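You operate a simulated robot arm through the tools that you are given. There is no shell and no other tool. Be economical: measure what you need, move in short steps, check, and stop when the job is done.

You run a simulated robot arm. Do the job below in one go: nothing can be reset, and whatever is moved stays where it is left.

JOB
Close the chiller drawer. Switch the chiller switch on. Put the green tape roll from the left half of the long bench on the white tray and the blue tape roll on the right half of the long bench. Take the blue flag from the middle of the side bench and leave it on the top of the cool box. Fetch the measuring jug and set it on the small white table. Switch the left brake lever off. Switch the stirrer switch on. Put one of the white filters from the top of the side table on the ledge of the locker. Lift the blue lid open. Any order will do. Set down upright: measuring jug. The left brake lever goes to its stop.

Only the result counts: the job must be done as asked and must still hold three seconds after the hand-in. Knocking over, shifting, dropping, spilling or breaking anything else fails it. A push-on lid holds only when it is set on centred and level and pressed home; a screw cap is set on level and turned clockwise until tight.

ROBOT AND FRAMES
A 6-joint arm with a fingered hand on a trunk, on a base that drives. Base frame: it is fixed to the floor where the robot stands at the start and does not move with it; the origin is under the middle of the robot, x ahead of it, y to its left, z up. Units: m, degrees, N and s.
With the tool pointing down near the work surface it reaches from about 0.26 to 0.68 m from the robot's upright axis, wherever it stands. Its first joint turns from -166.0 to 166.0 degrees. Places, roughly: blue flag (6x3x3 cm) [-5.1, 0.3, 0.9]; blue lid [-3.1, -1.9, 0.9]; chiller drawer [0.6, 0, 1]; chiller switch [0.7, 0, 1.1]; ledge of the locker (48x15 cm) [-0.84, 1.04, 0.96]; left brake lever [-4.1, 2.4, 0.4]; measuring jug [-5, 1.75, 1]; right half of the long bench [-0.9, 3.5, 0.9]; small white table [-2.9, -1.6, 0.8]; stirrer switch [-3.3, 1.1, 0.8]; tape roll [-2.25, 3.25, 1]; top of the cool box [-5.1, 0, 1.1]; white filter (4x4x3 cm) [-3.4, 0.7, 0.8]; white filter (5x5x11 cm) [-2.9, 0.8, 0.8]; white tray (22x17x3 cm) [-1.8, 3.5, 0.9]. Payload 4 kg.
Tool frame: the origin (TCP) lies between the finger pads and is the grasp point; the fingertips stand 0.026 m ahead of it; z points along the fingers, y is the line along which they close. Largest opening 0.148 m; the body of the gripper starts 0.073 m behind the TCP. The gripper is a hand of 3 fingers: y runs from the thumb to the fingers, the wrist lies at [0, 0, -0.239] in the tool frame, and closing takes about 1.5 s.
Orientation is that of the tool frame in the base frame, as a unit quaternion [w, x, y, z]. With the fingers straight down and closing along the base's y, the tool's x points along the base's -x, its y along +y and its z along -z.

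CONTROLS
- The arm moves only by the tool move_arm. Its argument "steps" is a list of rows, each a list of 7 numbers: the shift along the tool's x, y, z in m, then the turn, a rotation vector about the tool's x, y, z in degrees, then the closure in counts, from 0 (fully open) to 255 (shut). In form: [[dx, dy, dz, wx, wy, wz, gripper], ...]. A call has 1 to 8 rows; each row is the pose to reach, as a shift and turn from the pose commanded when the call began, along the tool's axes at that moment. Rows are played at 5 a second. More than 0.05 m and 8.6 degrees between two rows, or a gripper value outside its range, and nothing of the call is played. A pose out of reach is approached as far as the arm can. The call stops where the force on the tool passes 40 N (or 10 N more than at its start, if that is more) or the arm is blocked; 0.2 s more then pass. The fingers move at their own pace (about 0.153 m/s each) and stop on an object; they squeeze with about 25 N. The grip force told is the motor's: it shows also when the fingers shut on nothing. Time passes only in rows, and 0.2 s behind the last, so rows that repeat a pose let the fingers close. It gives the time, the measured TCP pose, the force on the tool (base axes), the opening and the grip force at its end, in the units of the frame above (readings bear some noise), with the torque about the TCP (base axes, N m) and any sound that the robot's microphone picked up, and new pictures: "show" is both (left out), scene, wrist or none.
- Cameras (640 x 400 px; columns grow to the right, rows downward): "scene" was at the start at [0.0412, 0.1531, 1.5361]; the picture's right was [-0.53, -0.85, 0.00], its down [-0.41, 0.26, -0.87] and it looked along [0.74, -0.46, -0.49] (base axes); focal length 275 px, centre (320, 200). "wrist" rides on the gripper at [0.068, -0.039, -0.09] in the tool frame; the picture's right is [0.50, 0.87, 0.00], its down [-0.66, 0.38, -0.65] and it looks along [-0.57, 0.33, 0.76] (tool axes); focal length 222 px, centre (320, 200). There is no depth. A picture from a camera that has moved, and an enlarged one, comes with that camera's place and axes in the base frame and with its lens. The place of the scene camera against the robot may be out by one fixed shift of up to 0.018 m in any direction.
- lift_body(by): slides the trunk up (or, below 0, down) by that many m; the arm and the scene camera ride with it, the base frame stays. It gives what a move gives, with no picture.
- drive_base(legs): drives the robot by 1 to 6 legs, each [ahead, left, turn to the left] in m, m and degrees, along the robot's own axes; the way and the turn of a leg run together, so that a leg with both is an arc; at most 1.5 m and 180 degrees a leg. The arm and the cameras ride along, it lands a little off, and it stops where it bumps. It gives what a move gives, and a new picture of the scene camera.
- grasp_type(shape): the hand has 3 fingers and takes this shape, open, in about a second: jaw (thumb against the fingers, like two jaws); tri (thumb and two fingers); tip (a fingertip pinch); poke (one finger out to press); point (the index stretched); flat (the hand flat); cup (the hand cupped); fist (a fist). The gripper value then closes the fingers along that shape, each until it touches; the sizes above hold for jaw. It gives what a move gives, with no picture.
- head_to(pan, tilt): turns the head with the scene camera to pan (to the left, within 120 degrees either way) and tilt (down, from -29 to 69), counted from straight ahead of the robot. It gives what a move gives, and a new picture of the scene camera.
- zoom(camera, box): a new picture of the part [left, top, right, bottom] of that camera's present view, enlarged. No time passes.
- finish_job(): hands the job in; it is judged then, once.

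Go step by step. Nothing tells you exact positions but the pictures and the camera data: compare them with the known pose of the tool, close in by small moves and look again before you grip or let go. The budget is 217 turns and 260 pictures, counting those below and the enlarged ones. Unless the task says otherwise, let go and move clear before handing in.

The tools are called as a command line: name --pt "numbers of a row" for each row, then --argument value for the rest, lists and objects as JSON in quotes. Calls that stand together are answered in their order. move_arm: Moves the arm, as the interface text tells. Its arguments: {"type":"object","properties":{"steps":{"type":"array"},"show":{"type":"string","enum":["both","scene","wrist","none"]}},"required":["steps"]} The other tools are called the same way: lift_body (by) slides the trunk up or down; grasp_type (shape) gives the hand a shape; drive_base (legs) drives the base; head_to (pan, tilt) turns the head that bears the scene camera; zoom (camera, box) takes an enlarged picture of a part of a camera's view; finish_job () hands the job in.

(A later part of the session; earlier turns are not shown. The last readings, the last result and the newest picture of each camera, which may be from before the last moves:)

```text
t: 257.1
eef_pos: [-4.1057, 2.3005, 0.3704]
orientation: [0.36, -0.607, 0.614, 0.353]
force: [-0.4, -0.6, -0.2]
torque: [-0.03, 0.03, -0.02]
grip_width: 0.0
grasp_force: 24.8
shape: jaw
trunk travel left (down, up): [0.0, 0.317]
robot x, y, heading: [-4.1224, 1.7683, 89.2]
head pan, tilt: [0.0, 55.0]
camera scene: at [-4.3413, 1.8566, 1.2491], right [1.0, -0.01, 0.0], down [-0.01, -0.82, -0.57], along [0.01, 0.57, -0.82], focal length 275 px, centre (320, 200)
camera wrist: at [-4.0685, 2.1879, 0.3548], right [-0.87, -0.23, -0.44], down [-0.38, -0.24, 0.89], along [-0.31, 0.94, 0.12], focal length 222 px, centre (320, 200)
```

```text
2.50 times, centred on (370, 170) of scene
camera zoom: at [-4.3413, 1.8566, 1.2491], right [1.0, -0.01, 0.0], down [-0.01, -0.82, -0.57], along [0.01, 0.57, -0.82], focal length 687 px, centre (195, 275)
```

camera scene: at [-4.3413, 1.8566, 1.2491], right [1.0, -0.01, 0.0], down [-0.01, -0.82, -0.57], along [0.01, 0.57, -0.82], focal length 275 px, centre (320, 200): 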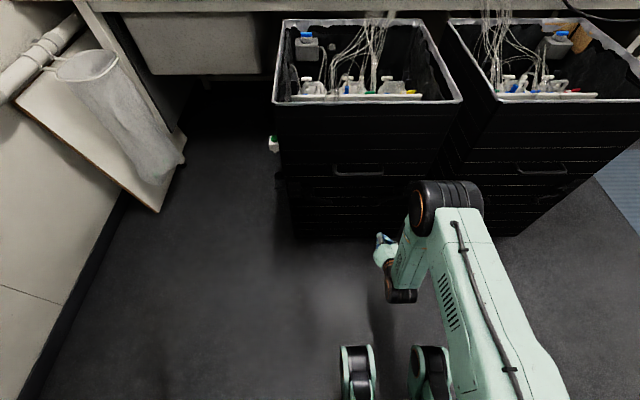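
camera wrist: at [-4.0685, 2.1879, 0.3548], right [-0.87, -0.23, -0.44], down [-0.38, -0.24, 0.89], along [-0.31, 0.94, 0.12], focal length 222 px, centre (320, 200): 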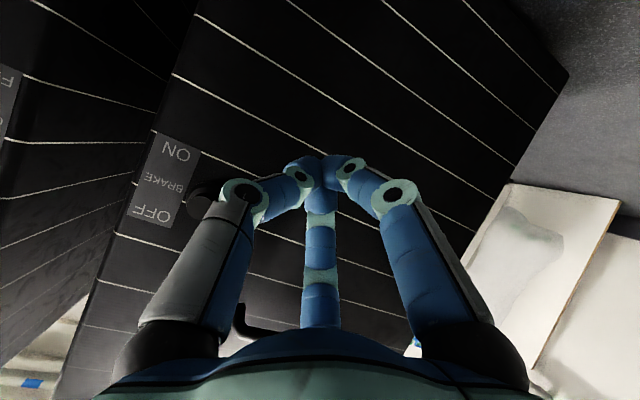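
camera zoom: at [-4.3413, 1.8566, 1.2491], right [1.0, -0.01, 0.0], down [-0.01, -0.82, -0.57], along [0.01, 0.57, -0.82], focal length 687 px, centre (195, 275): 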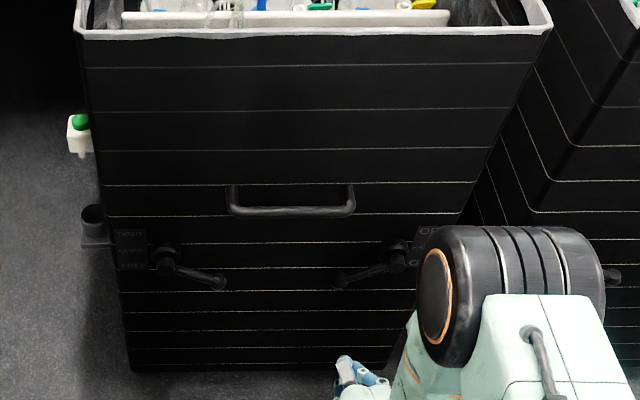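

Lever is as expected, maybe ~2 cm lower/right by the wrist view. I go slightly lower and right, then forward under it.

move_arm --pt "0.022 -0.02 0.012 0 0 0 255" --pt "0.005 -0.02 0.043 0 0 0 255" --pt "-0.008 -0.019 0.065 0 0 0 255" --pt "-0.018 -0.019 0.082 0 0 0 255" --pt "-0.025 -0.018 0.095 0 0 0 255"

zoom --camera "scene" --box '[290, 140, 450, 265]'

```text
t: 258.3
eef_pos: [-4.087, 2.3952, 0.3462]
orientation: [0.36, -0.607, 0.615, 0.353]
force: [-0.3, 1.1, -0.1]
torque: [0.02, 0.02, -0.01]
grip_width: 0.0002
grasp_force: 24.5
shape: jaw
trunk travel left (down, up): [0.0, 0.317]
robot x, y, heading: [-4.1222, 1.7646, 89.5]
head pan, tilt: [0.0, 55.0]
camera scene: at [-4.3413, 1.8566, 1.2491], right [1.0, -0.01, 0.0], down [-0.01, -0.82, -0.57], along [0.01, 0.57, -0.82], focal length 275 px, centre (320, 200)
camera wrist: at [-4.0493, 2.2832, 0.3302], right [-0.87, -0.23, -0.44], down [-0.38, -0.24, 0.89], along [-0.31, 0.94, 0.12], focal length 222 px, centre (320, 200)
```

scene: 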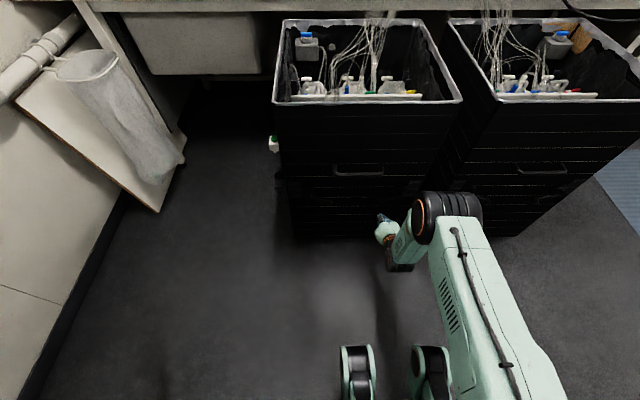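
wrist: 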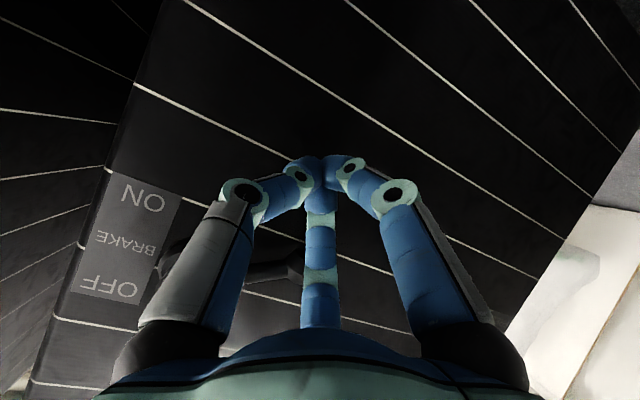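

```text
3.20 times, centred on (370, 202) of scene
camera zoom: at [-4.3413, 1.8566, 1.2491], right [1.0, -0.01, 0.0], down [-0.01, -0.82, -0.57], along [0.01, 0.57, -0.82], focal length 879 px, centre (160, 192)
```

zoom: 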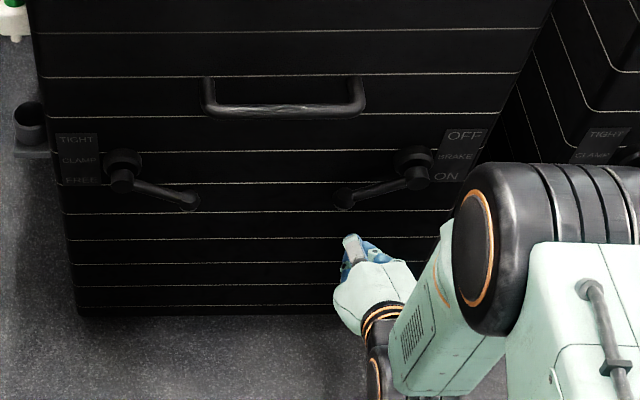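

The finger bundle is under the lever. I go 2 cm further in, then raise step by step.

move_arm --pt "-0.005 -0.003 0.009 0 0 0 255" --pt "-0.01 -0.003 0.0175 0 0 0 255" --pt "-0.027 -0.003 0.008 0 0 0 255" --pt "-0.045 -0.003 -0.002 0 0 0 255" --pt "-0.058 -0.003 -0.0095 0 0 0 255" --pt "-0.071 -0.003 -0.017 0 0 0 255"

zoom --camera "scene" --box '[290, 140, 450, 265]'

```text
t: 259.7
eef_pos: [-4.0821, 2.4158, 0.4163]
orientation: [0.36, -0.607, 0.614, 0.353]
force: [-0.9, -2.4, -0.8]
torque: [-0.01, -0.03, 0.04]
grip_width: 0.0
grasp_force: 24.8
shape: jaw
trunk travel left (down, up): [0.0, 0.317]
robot x, y, heading: [-4.1241, 1.7645, 89.2]
head pan, tilt: [0.0, 55.0]
camera scene: at [-4.3414, 1.8566, 1.2491], right [1.0, -0.01, 0.0], down [-0.01, -0.82, -0.57], along [0.01, 0.57, -0.82], focal length 275 px, centre (320, 200)
camera wrist: at [-4.0455, 2.3031, 0.4011], right [-0.87, -0.23, -0.44], down [-0.38, -0.24, 0.89], along [-0.31, 0.94, 0.12], focal length 222 px, centre (320, 200)
```

scene: 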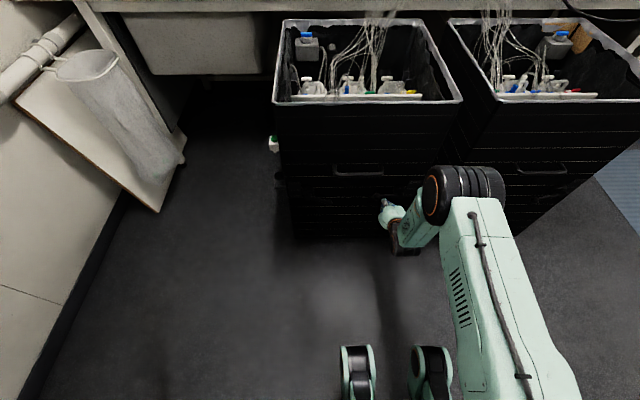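
wrist: 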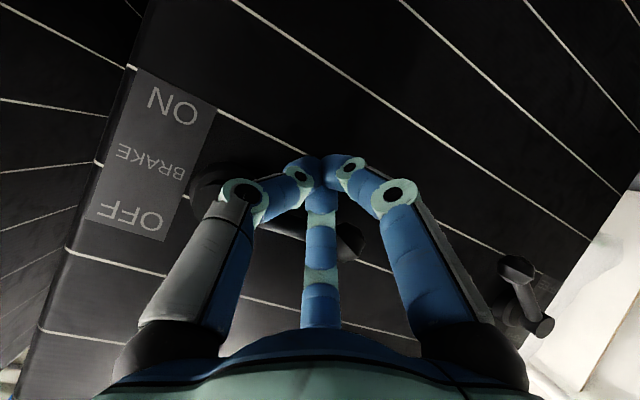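

```text
3.20 times, centred on (370, 202) of scene
camera zoom: at [-4.3414, 1.8566, 1.2491], right [1.0, -0.01, 0.0], down [-0.01, -0.82, -0.57], along [0.01, 0.57, -0.82], focal length 879 px, centre (160, 192)
```

zoom: 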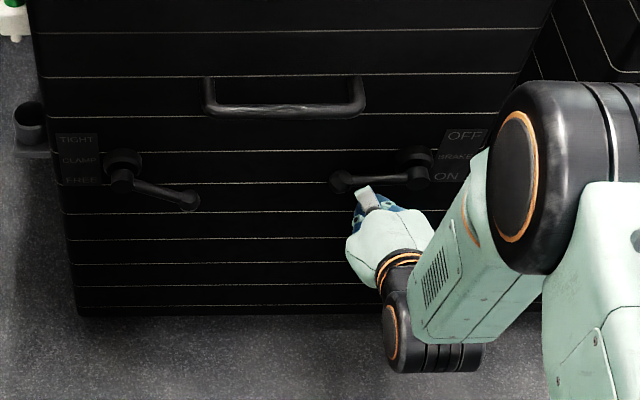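

The lever is turning. I keep raising until it hits its stop.

move_arm --pt "-0.013 0 -0.0075 0 0 0 255" --pt "-0.026 0 -0.015 0 0 0 255" --pt "-0.039 0 -0.022 0 0 0 255" --pt "-0.052 0 -0.0295 0 0 0 255" --pt "-0.065 0 -0.037 0 0 0 255"

zoom --camera "scene" --box '[290, 140, 450, 265]'

```text
t: 260.9
eef_pos: [-4.0828, 2.4193, 0.4928]
orientation: [0.362, -0.605, 0.614, 0.354]
force: [0.5, 0.1, -0.1]
torque: [0.03, 0.0, -0.03]
grip_width: 0.0001
grasp_force: 24.7
shape: jaw
trunk travel left (down, up): [0.0, 0.317]
robot x, y, heading: [-4.1233, 1.7692, 89.3]
head pan, tilt: [0.0, 55.0]
camera scene: at [-4.3412, 1.8573, 1.2491], right [1.0, -0.01, 0.0], down [-0.01, -0.82, -0.57], along [0.01, 0.57, -0.82], focal length 275 px, centre (320, 200)
camera wrist: at [-4.0457, 2.3053, 0.4775], right [-0.87, -0.23, -0.44], down [-0.38, -0.25, 0.89], along [-0.31, 0.94, 0.13], focal length 222 px, centre (320, 200)
```

scene: 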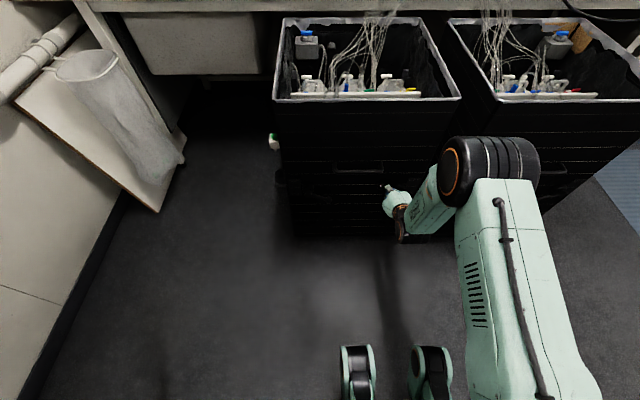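
wrist: 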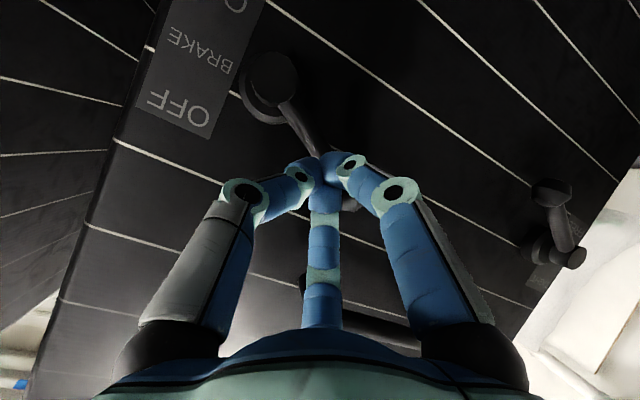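

```text
3.20 times, centred on (370, 202) of scene
camera zoom: at [-4.3412, 1.8573, 1.2491], right [1.0, -0.01, 0.0], down [-0.01, -0.82, -0.57], along [0.01, 0.57, -0.82], focal length 879 px, centre (160, 192)
```

zoom: 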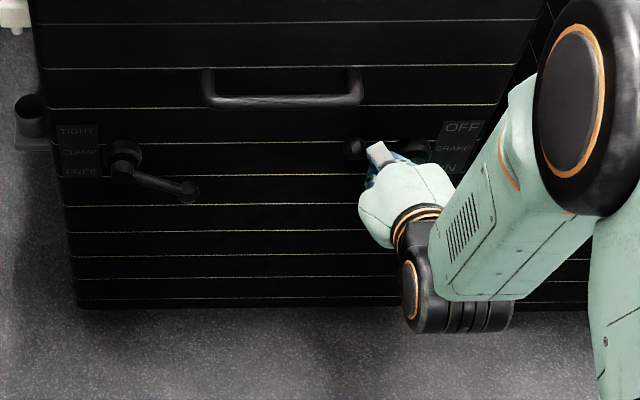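

The lever is above horizontal with no stop yet. I follow the arc, up and to the right.

move_arm --pt "-0.01 -0.006 -0.006 0 0 0 255" --pt "-0.019 -0.014 -0.011 0 0 0 255" --pt "-0.026 -0.022 -0.015 0 0 0 255" --pt "-0.031 -0.031 -0.0175 0 0 0 255"

zoom --camera "scene" --box '[290, 140, 450, 265]'

```text
t: 261.9
eef_pos: [-4.0532, 2.416, 0.5272]
orientation: [0.359, -0.607, 0.614, 0.354]
force: [-0.1, 0.2, 0.6]
torque: [-0.01, 0.02, -0.03]
grip_width: 0.0
grasp_force: 24.6
shape: jaw
trunk travel left (down, up): [0.0, 0.317]
robot x, y, heading: [-4.1229, 1.7624, 89.4]
head pan, tilt: [0.0, 55.0]
camera scene: at [-4.3413, 1.8566, 1.2491], right [1.0, -0.01, 0.0], down [-0.01, -0.82, -0.57], along [0.01, 0.57, -0.82], focal length 275 px, centre (320, 200)
camera wrist: at [-4.0149, 2.3022, 0.5121], right [-0.87, -0.23, -0.44], down [-0.38, -0.24, 0.89], along [-0.31, 0.94, 0.12], focal length 222 px, centre (320, 200)
```

scene: 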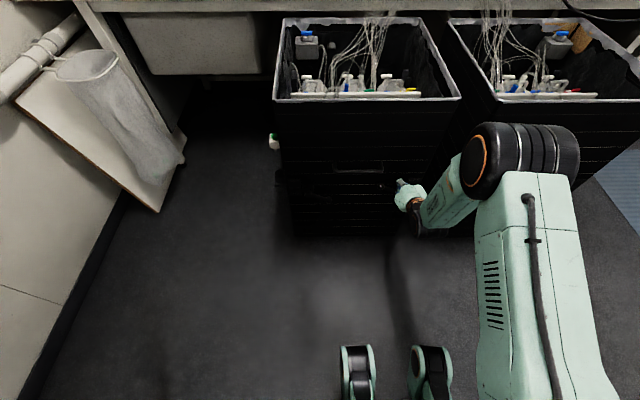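
wrist: 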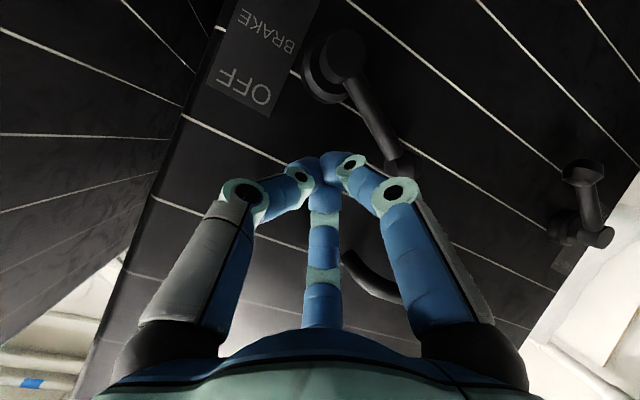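

```text
3.20 times, centred on (370, 202) of scene
camera zoom: at [-4.3413, 1.8566, 1.2491], right [1.0, -0.01, 0.0], down [-0.01, -0.82, -0.57], along [0.01, 0.57, -0.82], focal length 879 px, centre (160, 192)
```

zoom: 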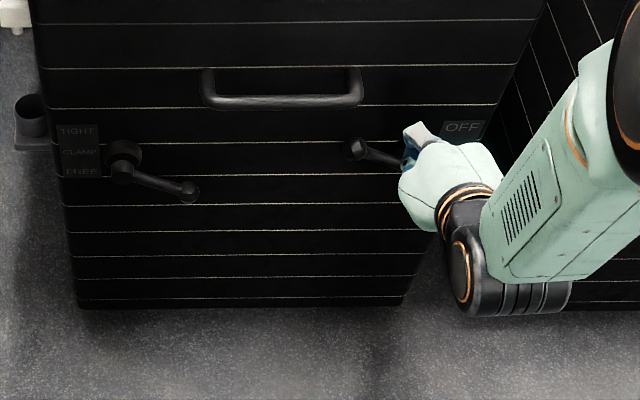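

The finger has slipped past the lever, which now points up-left. I back out a bit and inspect.

move_arm --pt "0.02 0 -0.035 0 0 0 255" --pt "0.04 0 -0.07 0 0 0 255" --pt "0.05 0.03 -0.087 0 0 0 255"

zoom --camera "scene" --box '[290, 140, 450, 265]'

zoom --camera "wrist" --box '[150, 0, 640, 300]'

```text
t: 262.7
eef_pos: [-4.0847, 2.3155, 0.526]
orientation: [0.36, -0.607, 0.614, 0.354]
force: [1.4, -0.1, 0.5]
torque: [0.0, 0.03, 0.01]
grip_width: 0.0002
grasp_force: 24.8
shape: jaw
trunk travel left (down, up): [0.0, 0.317]
robot x, y, heading: [-4.1208, 1.7679, 89.6]
head pan, tilt: [0.0, 55.0]
camera scene: at [-4.3413, 1.8566, 1.2491], right [1.0, -0.01, 0.0], down [-0.01, -0.82, -0.57], along [0.01, 0.57, -0.82], focal length 275 px, centre (320, 200)
camera wrist: at [-4.0475, 2.2023, 0.5103], right [-0.87, -0.23, -0.44], down [-0.38, -0.24, 0.89], along [-0.31, 0.94, 0.12], focal length 222 px, centre (320, 200)
```

scene: 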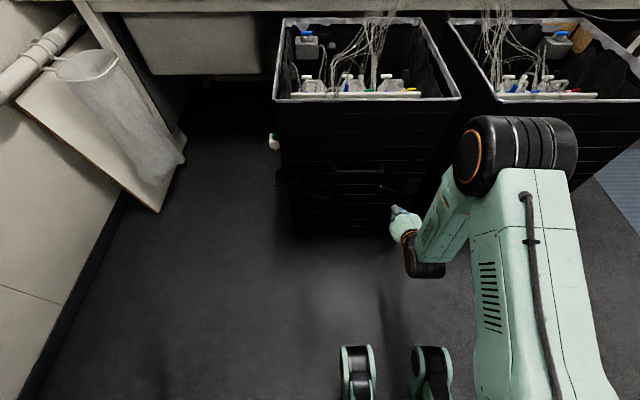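
wrist: 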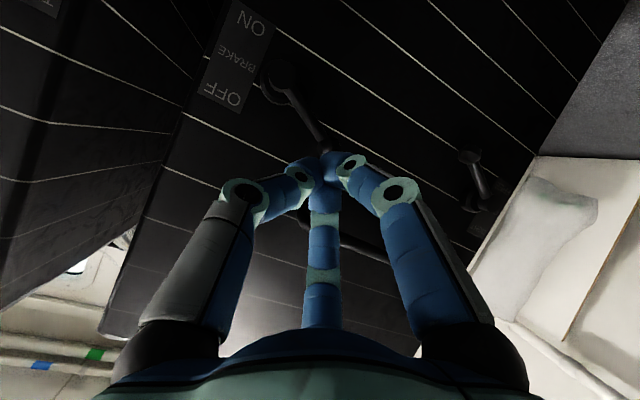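

```text
3.20 times, centred on (370, 202) of scene
camera zoom: at [-4.3413, 1.8566, 1.2491], right [1.0, -0.01, 0.0], down [-0.01, -0.82, -0.57], along [0.01, 0.57, -0.82], focal length 879 px, centre (160, 192)
```

zoom: 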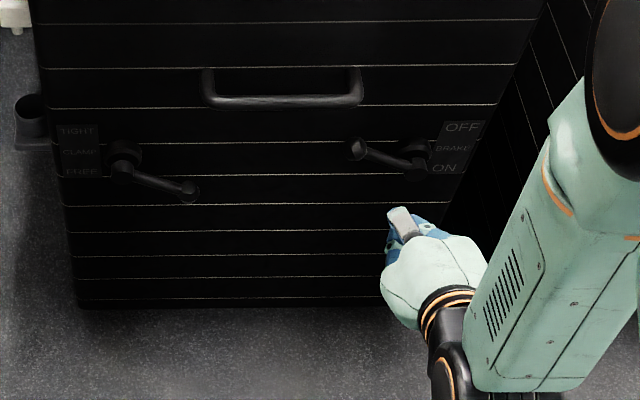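

```text
1.31 times, centred on (395, 150) of wrist
camera zoom: at [-4.0475, 2.2023, 0.5103], right [-0.87, -0.23, -0.44], down [-0.38, -0.24, 0.89], along [-0.31, 0.94, 0.12], focal length 290 px, centre (222, 265)
```

zoom: 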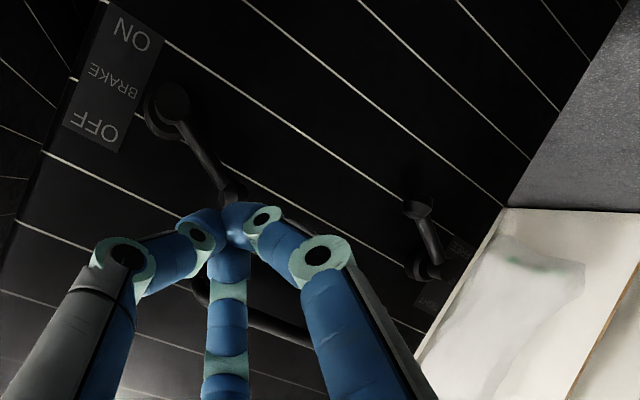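

The lever now points up-left at OFF (about as far up as it was down). I'll check gently from below that it is at its stop.

move_arm --pt "0.034 0.003 0.028 0 0 0 255" --pt "0.0675 0.005 0.055 0 0 0 255" --pt "0.049 0.005 0.088 0 0 0 255" --pt "0.031 0.005 0.12 0 0 0 255"

zoom --camera "scene" --box '[330, 150, 450, 244]'

```text
t: 263.7
eef_pos: [-4.0881, 2.4044, 0.4396]
orientation: [0.36, -0.607, 0.615, 0.352]
force: [-0.2, 0.5, -0.5]
torque: [0.02, -0.04, 0.0]
grip_width: 0.0002
grasp_force: 24.5
shape: jaw
trunk travel left (down, up): [0.0, 0.317]
robot x, y, heading: [-4.121, 1.7666, 89.5]
head pan, tilt: [0.0, 55.0]
camera scene: at [-4.3413, 1.8566, 1.2491], right [1.0, -0.01, 0.0], down [-0.01, -0.82, -0.57], along [0.01, 0.57, -0.82], focal length 275 px, centre (320, 200)
camera wrist: at [-4.0507, 2.2914, 0.4241], right [-0.87, -0.23, -0.44], down [-0.38, -0.24, 0.89], along [-0.31, 0.94, 0.12], focal length 222 px, centre (320, 200)
```

scene: 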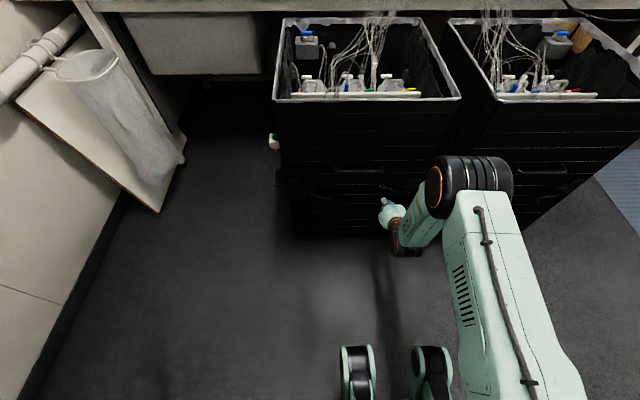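
wrist: 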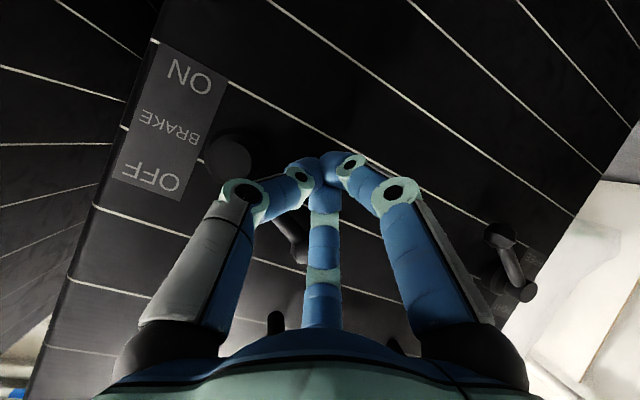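

```text
4.26 times, centred on (390, 197) of scene
camera zoom: at [-4.3413, 1.8566, 1.2491], right [1.0, -0.01, 0.0], down [-0.01, -0.82, -0.57], along [0.01, 0.57, -0.82], focal length 1169 px, centre (22, 213)
```

zoom: 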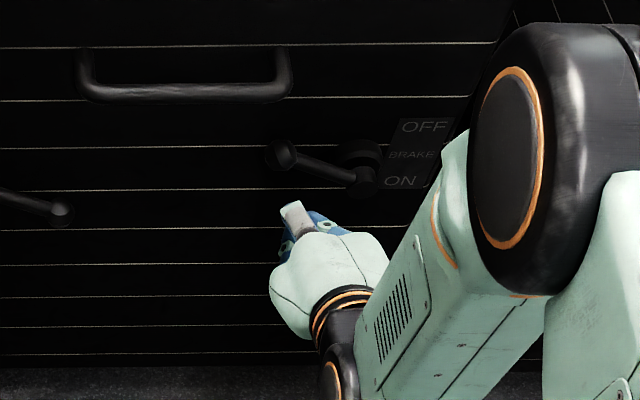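

move_arm --pt "-0.006 0 0.0105 0 0 0 255" --pt "-0.015 0 0.0055 0 0 0 255" --pt "-0.023 0 0.0008 0 0 0 255" --pt "-0.0275 0 -0.002 0 0 0 255" --show "wrist"

zoom --camera "scene" --box '[330, 150, 450, 244]'

```text
t: 264.7
eef_pos: [-4.0869, 2.4157, 0.4651]
orientation: [0.36, -0.607, 0.614, 0.353]
force: [0.2, 0.1, -0.5]
torque: [0.02, 0.05, -0.02]
grip_width: 0.0
grasp_force: 25.0
shape: jaw
trunk travel left (down, up): [0.0, 0.317]
robot x, y, heading: [-4.1218, 1.7676, 89.2]
head pan, tilt: [0.0, 55.0]
camera wrist: at [-4.0497, 2.3031, 0.4496], right [-0.87, -0.23, -0.44], down [-0.38, -0.24, 0.89], along [-0.31, 0.94, 0.12], focal length 222 px, centre (320, 200)
```

wrist: 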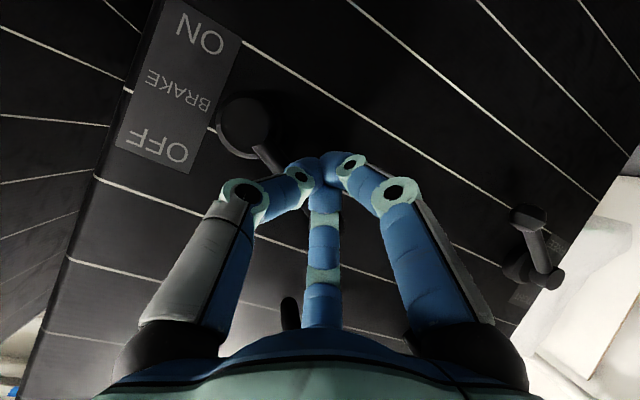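

```text
4.26 times, centred on (390, 197) of scene
camera zoom: at [-4.3413, 1.8566, 1.2491], right [1.0, -0.01, 0.0], down [-0.01, -0.82, -0.57], along [0.01, 0.57, -0.82], focal length 1169 px, centre (22, 213)
```

zoom: 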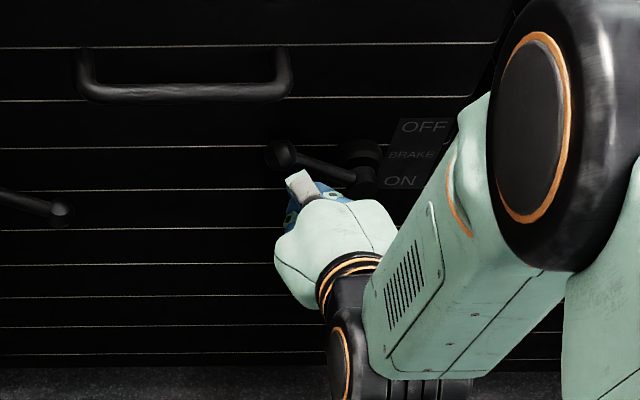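

Just under the lever. I raise in 5 mm steps, watching force.

move_arm --pt "-0.0045 0 -0.0025 0 0 0 255" --pt "-0.009 0 -0.005 0 0 0 255" --show "none"

move_arm --pt "-0.0035 0 -0.002 0 0 0 255" --show "none"

zoom --camera "scene" --box '[330, 150, 450, 244]'

```text
t: 265.3
eef_pos: [-4.0875, 2.4163, 0.4757]
orientation: [0.36, -0.607, 0.614, 0.354]
force: [0.4, 0.6, -0.2]
torque: [-0.02, -0.02, -0.02]
grip_width: 0.0
grasp_force: 24.5
shape: jaw
trunk travel left (down, up): [0.0, 0.317]
robot x, y, heading: [-4.1236, 1.7621, 89.5]
head pan, tilt: [0.0, 55.0]
```

```text
t: 265.7
eef_pos: [-4.0869, 2.4167, 0.4797]
orientation: [0.36, -0.607, 0.615, 0.353]
force: [0.5, -0.2, 0.8]
torque: [0.0, 0.01, -0.01]
grip_width: 0.0001
grasp_force: 25.2
shape: jaw
trunk travel left (down, up): [0.0, 0.317]
robot x, y, heading: [-4.1257, 1.7658, 89.3]
head pan, tilt: [0.0, 55.0]
```

```text
4.26 times, centred on (390, 197) of scene
camera zoom: at [-4.3413, 1.8566, 1.2491], right [1.0, -0.01, 0.0], down [-0.01, -0.82, -0.57], along [0.01, 0.57, -0.82], focal length 1169 px, centre (22, 213)
```

zoom: 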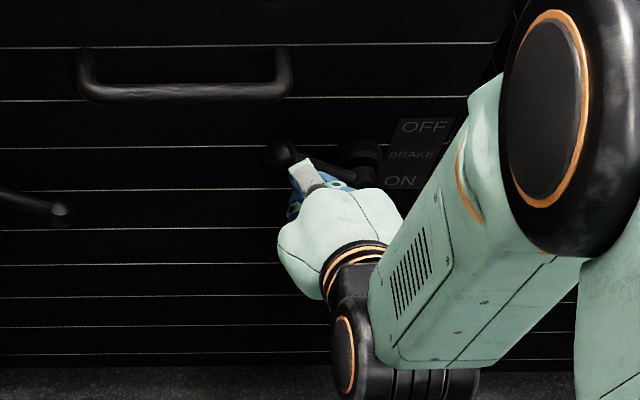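

move_arm --pt "-0.0045 0 -0.0025 0 0 0 255" --pt "-0.007 0 -0.004 0 0 0 255" --show "none"

move_arm --pt "-0.0035 0 -0.002 0 0 0 255" --pt "-0.007 0 -0.004 0 0 0 255" --show "wrist"

zoom --camera "scene" --box '[330, 150, 450, 244]'

```text
t: 266.3
eef_pos: [-4.0877, 2.4152, 0.4883]
orientation: [0.36, -0.607, 0.615, 0.353]
force: [0.1, -0.6, -0.2]
torque: [0.0, 0.04, 0.02]
grip_width: 0.0
grasp_force: 25.0
shape: jaw
trunk travel left (down, up): [0.0, 0.317]
robot x, y, heading: [-4.1208, 1.7671, 89.1]
head pan, tilt: [0.0, 55.0]
```

```text
t: 266.9
eef_pos: [-4.0878, 2.4156, 0.4969]
orientation: [0.36, -0.607, 0.615, 0.353]
force: [0.1, -0.1, 0.2]
torque: [0.05, 0.02, 0.03]
grip_width: 0.0
grasp_force: 25.3
shape: jaw
trunk travel left (down, up): [0.0, 0.317]
robot x, y, heading: [-4.1268, 1.7666, 89.3]
head pan, tilt: [0.0, 55.0]
camera wrist: at [-4.0503, 2.3031, 0.4803], right [-0.87, -0.23, -0.44], down [-0.38, -0.24, 0.89], along [-0.31, 0.94, 0.12], focal length 222 px, centre (320, 200)
```

wrist: 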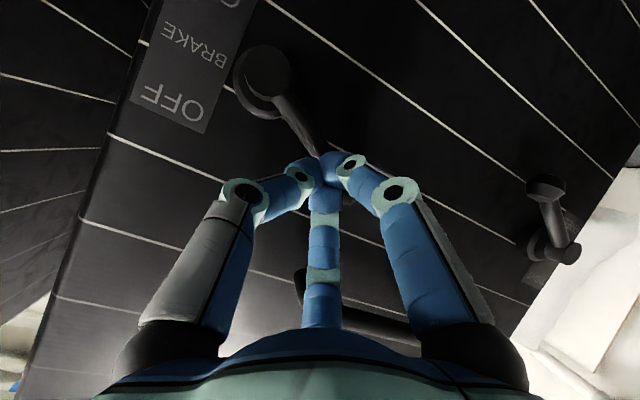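

```text
4.26 times, centred on (390, 197) of scene
camera zoom: at [-4.3413, 1.8566, 1.2491], right [1.0, -0.01, 0.0], down [-0.01, -0.82, -0.57], along [0.01, 0.57, -0.82], focal length 1169 px, centre (22, 213)
```

zoom: 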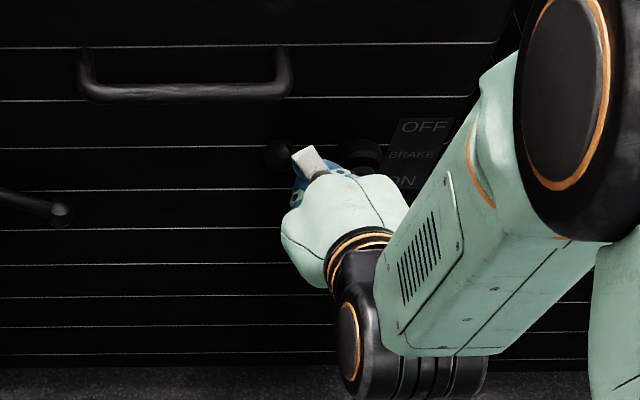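

The finger passed just in front of the lever. I go down, 1.8 cm deeper, and raise again.

move_arm --pt "0.019 0 0.011 0 0 0 255" --pt "0.038 0 0.0215 0 0 0 255" --pt "0.029 0 0.037 0 0 0 255" --pt "0.02 0 0.032 0 0 0 255" --pt "0.0155 0 0.0295 0 0 0 255" --show "none"

move_arm --pt "-0.0045 0 -0.0025 0 0 0 255" --pt "-0.007 0 -0.004 0 0 0 255" --show "wrist"

zoom --camera "scene" --box '[330, 150, 450, 244]'

```text
t: 268.1
eef_pos: [-4.0879, 2.4329, 0.4648]
orientation: [0.357, -0.608, 0.615, 0.352]
force: [-3.6, -9.9, -19.9]
torque: [-0.29, 0.34, -0.09]
grip_width: 0.0001
grasp_force: 24.9
shape: jaw
trunk travel left (down, up): [0.0, 0.317]
robot x, y, heading: [-4.1206, 1.7667, 89.3]
head pan, tilt: [0.0, 55.0]
```

```text
t: 268.7
eef_pos: [-4.0871, 2.4339, 0.4746]
orientation: [0.358, -0.609, 0.615, 0.351]
force: [-8.5, -10.1, -25.3]
torque: [-0.56, 0.5, 0.06]
grip_width: 0.0
grasp_force: 24.7
shape: jaw
trunk travel left (down, up): [0.0, 0.317]
robot x, y, heading: [-4.1209, 1.7662, 89.4]
head pan, tilt: [0.0, 55.0]
camera wrist: at [-4.0505, 2.3216, 0.4594], right [-0.87, -0.24, -0.44], down [-0.38, -0.24, 0.89], along [-0.32, 0.94, 0.12], focal length 222 px, centre (320, 200)
```

wrist: 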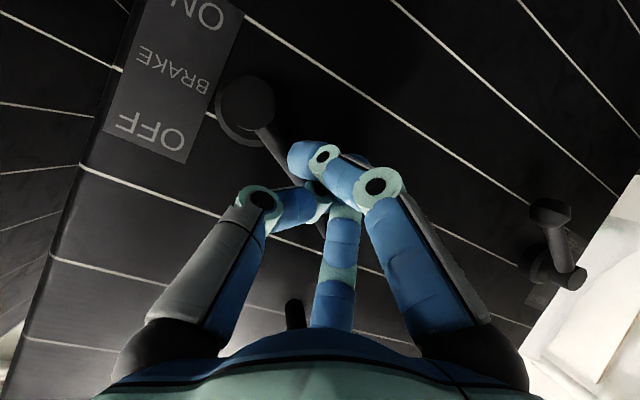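

```text
4.26 times, centred on (390, 197) of scene
camera zoom: at [-4.3417, 1.8581, 1.2489], right [1.0, -0.01, 0.0], down [-0.01, -0.82, -0.57], along [0.01, 0.57, -0.82], focal length 1169 px, centre (22, 213)
```

zoom: 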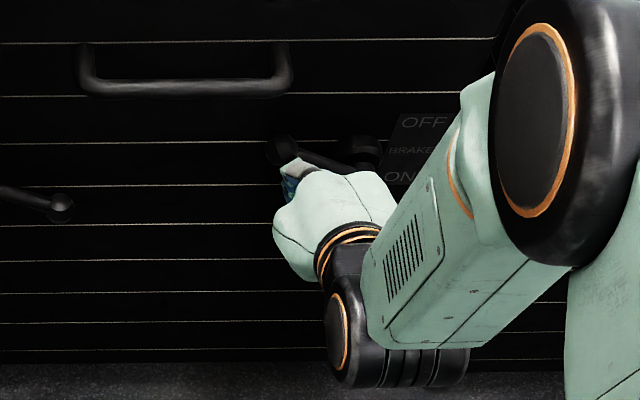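

The lever resists with 25 N and doesn't move: it is at its stop. I lower off it and withdraw.

move_arm --pt "0.017 0 0.01 0 0 0 255" --pt "0.037 0 -0.025 0 0 0 255" --pt "0.054 0 -0.055 0 0 0 255" --pt "0.07 0 -0.085 0 0 0 255" --show "none"

zoom --camera "scene" --box '[290, 140, 450, 265]'

```text
t: 269.7
eef_pos: [-4.0873, 2.3261, 0.4566]
orientation: [0.361, -0.606, 0.615, 0.354]
force: [0.7, 1.4, -0.2]
torque: [-0.03, 0.03, 0.0]
grip_width: 0.0
grasp_force: 25.6
shape: jaw
trunk travel left (down, up): [0.0, 0.317]
robot x, y, heading: [-4.125, 1.7716, 89.3]
head pan, tilt: [0.0, 55.0]
```

```text
3.20 times, centred on (370, 202) of scene
camera zoom: at [-4.3413, 1.8566, 1.2491], right [1.0, -0.01, 0.0], down [-0.01, -0.82, -0.57], along [0.01, 0.57, -0.82], focal length 879 px, centre (160, 192)
```

zoom: 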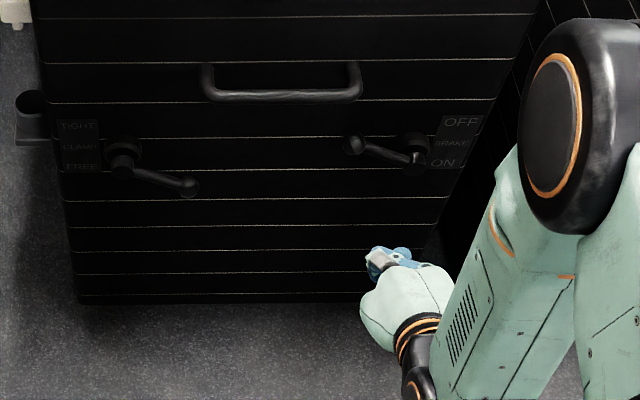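

The lever is done, but the unbraked crate rolled back about 2 cm while I pushed. I'd rather pull it back by its handle: I turn the hand a quarter and move in front of the handle.

move_arm --pt "-0.016 0.015 -0.012 0 0 8.5 255" --pt "-0.032 0.03 -0.022 0 0 17 255" --pt "-0.048 0.045 -0.032 0 0 25.5 255" --pt "-0.064 0.06 -0.042 0 0 34 150" --pt "-0.08 0.075 -0.052 0 0 42.5 100" --pt "-0.096 0.09 -0.06 0 0 51 80" --pt "-0.112 0.105 -0.066 0 0 59.5 80" --pt "-0.126 0.118 -0.071 0 0 68 80" --show "none"

move_arm --pt "0 0 0 0 0 8.5 80" --pt "0 0 0 0 0 17 80" --pt "0 0 0 0 0 22 80"

zoom --camera "scene" --box '[290, 140, 450, 265]'

```text
t: 271.5
eef_pos: [-4.2078, 2.3268, 0.6013]
orientation: [0.101, -0.159, 0.849, 0.494]
force: [0.0, 0.3, 0.3]
torque: [-0.02, -0.01, 0.02]
grip_width: 0.1012
grasp_force: 0.1
shape: jaw
trunk travel left (down, up): [0.0, 0.317]
robot x, y, heading: [-4.1235, 1.7653, 89.3]
head pan, tilt: [0.0, 55.0]
```

```text
t: 272.3
eef_pos: [-4.2063, 2.327, 0.6006]
orientation: [0.006, 0.006, 0.863, 0.505]
force: [-0.4, 0.7, -0.3]
torque: [-0.04, 0.04, 0.02]
grip_width: 0.1011
grasp_force: 0.1
shape: jaw
trunk travel left (down, up): [0.0, 0.317]
robot x, y, heading: [-4.1212, 1.767, 89.4]
head pan, tilt: [0.0, 55.0]
camera scene: at [-4.3413, 1.8566, 1.2491], right [1.0, -0.01, 0.0], down [-0.01, -0.82, -0.57], along [0.01, 0.57, -0.82], focal length 275 px, centre (320, 200)
camera wrist: at [-4.2759, 2.2303, 0.61], right [-0.49, 0.43, 0.75], down [0.65, -0.39, 0.65], along [0.58, 0.81, -0.09], focal length 222 px, centre (320, 200)
```

scene: 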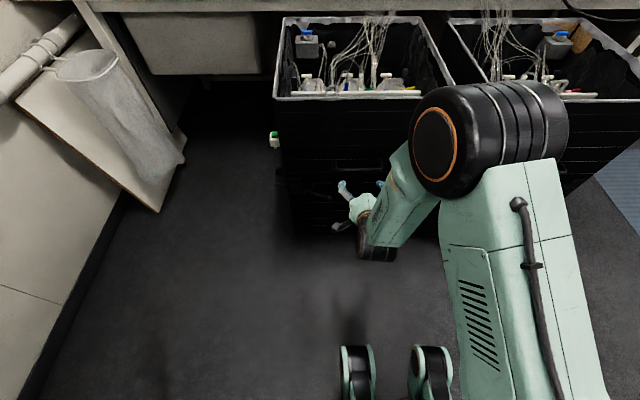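
wrist: 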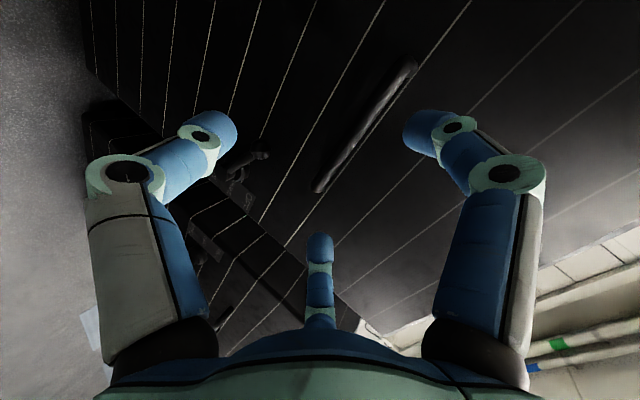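

```text
3.20 times, centred on (370, 202) of scene
camera zoom: at [-4.3413, 1.8566, 1.2491], right [1.0, -0.01, 0.0], down [-0.01, -0.82, -0.57], along [0.01, 0.57, -0.82], focal length 879 px, centre (160, 192)
```

zoom: 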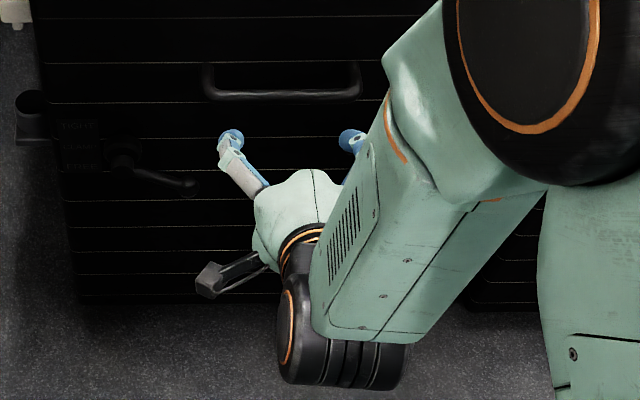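

The handle bar is at about (-4.207, 2.45, 0.576). I move the open hand to straddle it.

move_arm --pt "0.001 0.013 0.035 0 0 0 80" --pt "0.001 0.025 0.068 0 0 0 80" --pt "0.002 0.033 0.09 0 0 0 80" --pt "0.002 0.039 0.107 0 0 0 80"

zoom --camera "scene" --box '[290, 140, 450, 265]'

```text
t: 273.3
eef_pos: [-4.2059, 2.4397, 0.5803]
orientation: [0.004, 0.006, 0.864, 0.503]
force: [0.5, -0.2, 0.6]
torque: [0.0, -0.04, -0.01]
grip_width: 0.101
grasp_force: 0.2
shape: jaw
trunk travel left (down, up): [0.0, 0.317]
robot x, y, heading: [-4.1251, 1.7629, 89.2]
head pan, tilt: [0.0, 55.0]
camera scene: at [-4.3413, 1.8567, 1.2491], right [1.0, -0.01, 0.0], down [-0.01, -0.82, -0.57], along [0.01, 0.57, -0.82], focal length 275 px, centre (320, 200)
camera wrist: at [-4.2764, 2.3431, 0.5914], right [-0.5, 0.43, 0.75], down [0.65, -0.39, 0.65], along [0.58, 0.81, -0.09], focal length 222 px, centre (320, 200)
```

scene: 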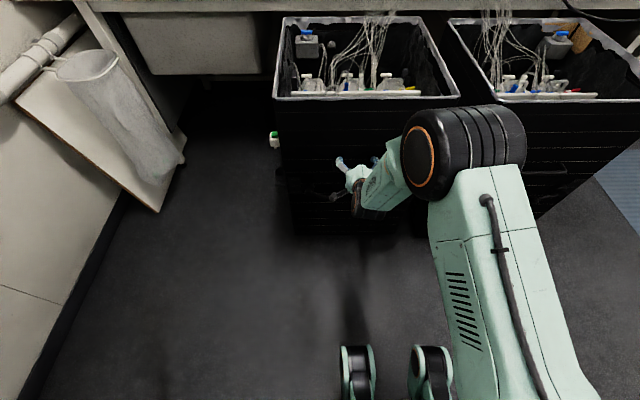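
wrist: 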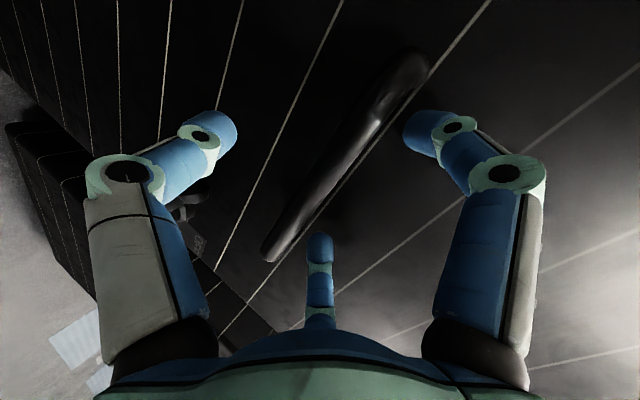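

```text
3.20 times, centred on (370, 202) of scene
camera zoom: at [-4.3413, 1.8567, 1.2491], right [1.0, -0.01, 0.0], down [-0.01, -0.82, -0.57], along [0.01, 0.57, -0.82], focal length 879 px, centre (160, 192)
```

zoom: 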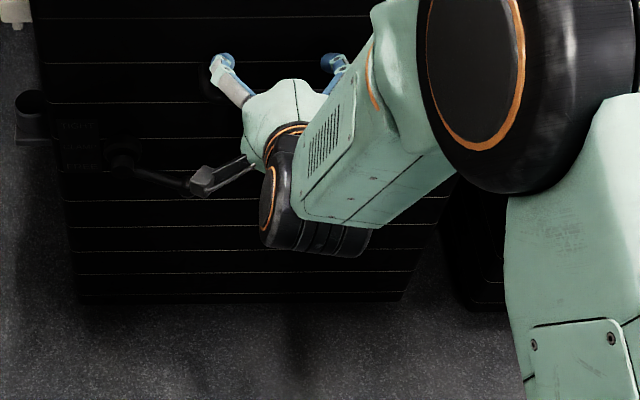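

The bar lies right at the TCP between thumb and fingers. I close on it.

move_arm --pt "0 0 0 0 0 0 255" --pt "0 0 0 0 0 0 255" --pt "0 0 0 0 0 0 255" --pt "0 0 0 0 0 0 255" --pt "0 0 0 0 0 0 255" --show "wrist"

```text
t: 274.5
eef_pos: [-4.2071, 2.4404, 0.5821]
orientation: [0.005, 0.006, 0.864, 0.504]
force: [-0.4, 12.1, -5.2]
torque: [-0.03, 0.01, 0.0]
grip_width: 0.011
grasp_force: 25.4
shape: jaw
trunk travel left (down, up): [0.0, 0.317]
robot x, y, heading: [-4.1198, 1.7645, 89.4]
head pan, tilt: [0.0, 55.0]
camera wrist: at [-4.2765, 2.3434, 0.5909], right [-0.5, 0.43, 0.75], down [0.65, -0.39, 0.65], along [0.58, 0.81, -0.09], focal length 222 px, centre (320, 200)
```

wrist: 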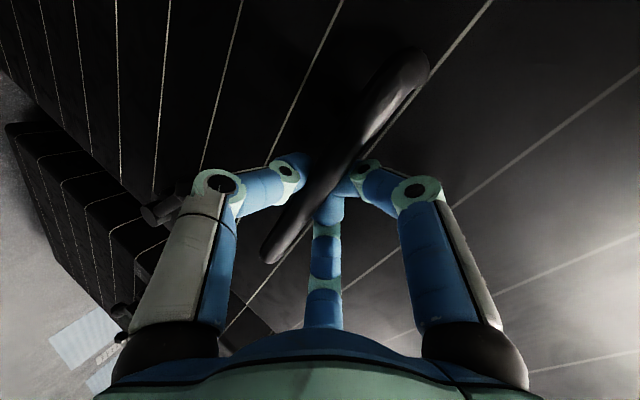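

Gripped the bar. I pull straight back 2.2 cm in small steps.

move_arm --pt "0 -0.0025 -0.0044 0 0 0 255" --pt "0 -0.005 -0.0088 0 0 0 255" --pt "0 -0.0075 -0.0131 0 0 0 255" --pt "0 -0.0105 -0.0185 0 0 0 255" --pt "0 -0.0105 -0.0185 0 0 0 255" --show "none"

zoom --camera "scene" --box '[290, 140, 450, 265]'

```text
t: 275.7
eef_pos: [-4.207, 2.4185, 0.5803]
orientation: [0.005, 0.005, 0.864, 0.503]
force: [0.9, 4.7, -3.6]
torque: [-0.03, -0.01, -0.02]
grip_width: 0.0104
grasp_force: 24.8
shape: jaw
trunk travel left (down, up): [0.0, 0.317]
robot x, y, heading: [-4.1246, 1.7644, 89.2]
head pan, tilt: [0.0, 55.0]
```

```text
3.20 times, centred on (370, 202) of scene
camera zoom: at [-4.3412, 1.8571, 1.2491], right [1.0, -0.01, 0.0], down [-0.01, -0.82, -0.57], along [0.01, 0.57, -0.82], focal length 879 px, centre (160, 192)
```

zoom: 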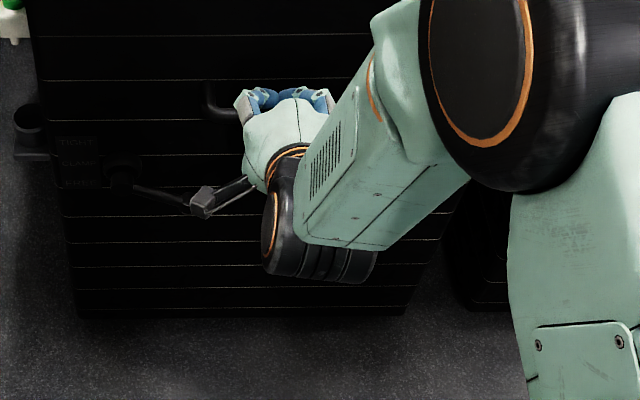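

The crate is back within ~3 mm of its first place. I release and withdraw.

move_arm --pt "0 0 0 0 0 0 80" --pt "0 0 0 0 0 0 80" --pt "0 0 0 0 0 0 80" --pt "0 0 0 0 0 0 80" --pt "0 -0.013 -0.035 0 0 0 80" --pt "0 -0.026 -0.07 0 0 0 80" --pt "0 -0.039 -0.107 0 0 0 80"

zoom --camera "scene" --box '[290, 140, 450, 265]'

```text
t: 277.3
eef_pos: [-4.2085, 2.3046, 0.6012]
orientation: [0.005, 0.004, 0.864, 0.504]
force: [0.0, -0.9, 0.2]
torque: [-0.02, -0.02, -0.03]
grip_width: 0.1011
grasp_force: 0.0
shape: jaw
trunk travel left (down, up): [0.0, 0.317]
robot x, y, heading: [-4.1211, 1.767, 89.2]
head pan, tilt: [0.0, 55.0]
camera scene: at [-4.3413, 1.8565, 1.2491], right [1.0, -0.01, 0.0], down [-0.01, -0.82, -0.57], along [0.01, 0.57, -0.82], focal length 275 px, centre (320, 200)
camera wrist: at [-4.2772, 2.2079, 0.6107], right [-0.5, 0.43, 0.75], down [0.65, -0.39, 0.65], along [0.58, 0.81, -0.09], focal length 222 px, centre (320, 200)
```

scene: 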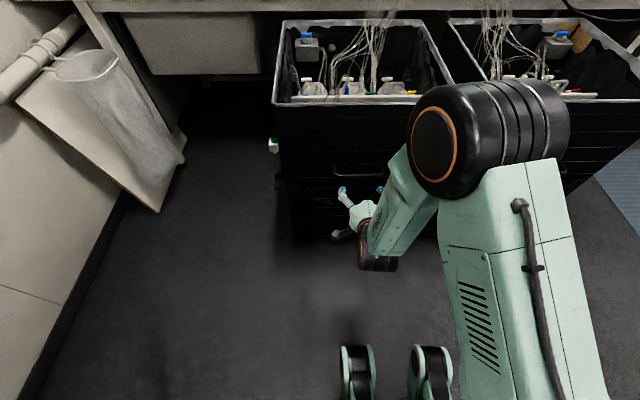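
wrist: 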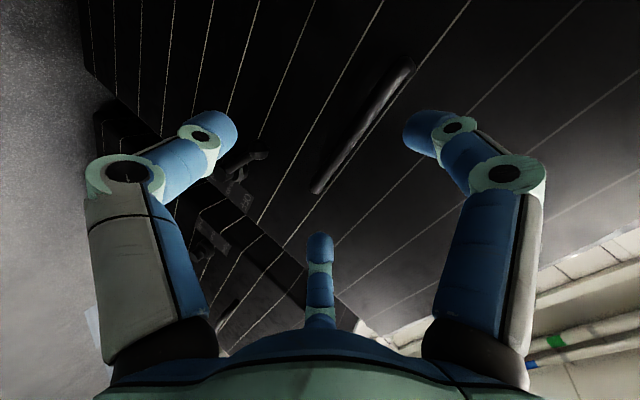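

```text
3.20 times, centred on (370, 202) of scene
camera zoom: at [-4.3413, 1.8565, 1.2491], right [1.0, -0.01, 0.0], down [-0.01, -0.82, -0.57], along [0.01, 0.57, -0.82], focal length 879 px, centre (160, 192)
```

zoom: 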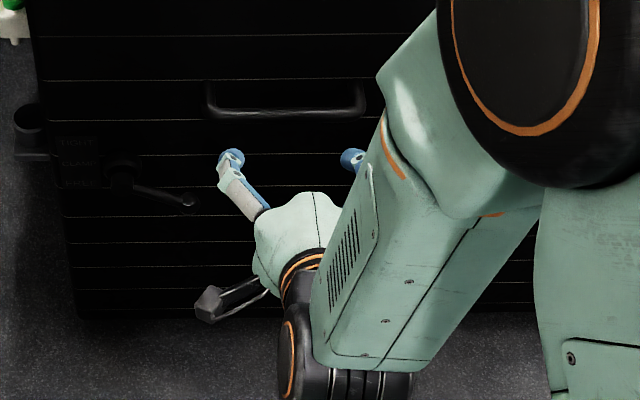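

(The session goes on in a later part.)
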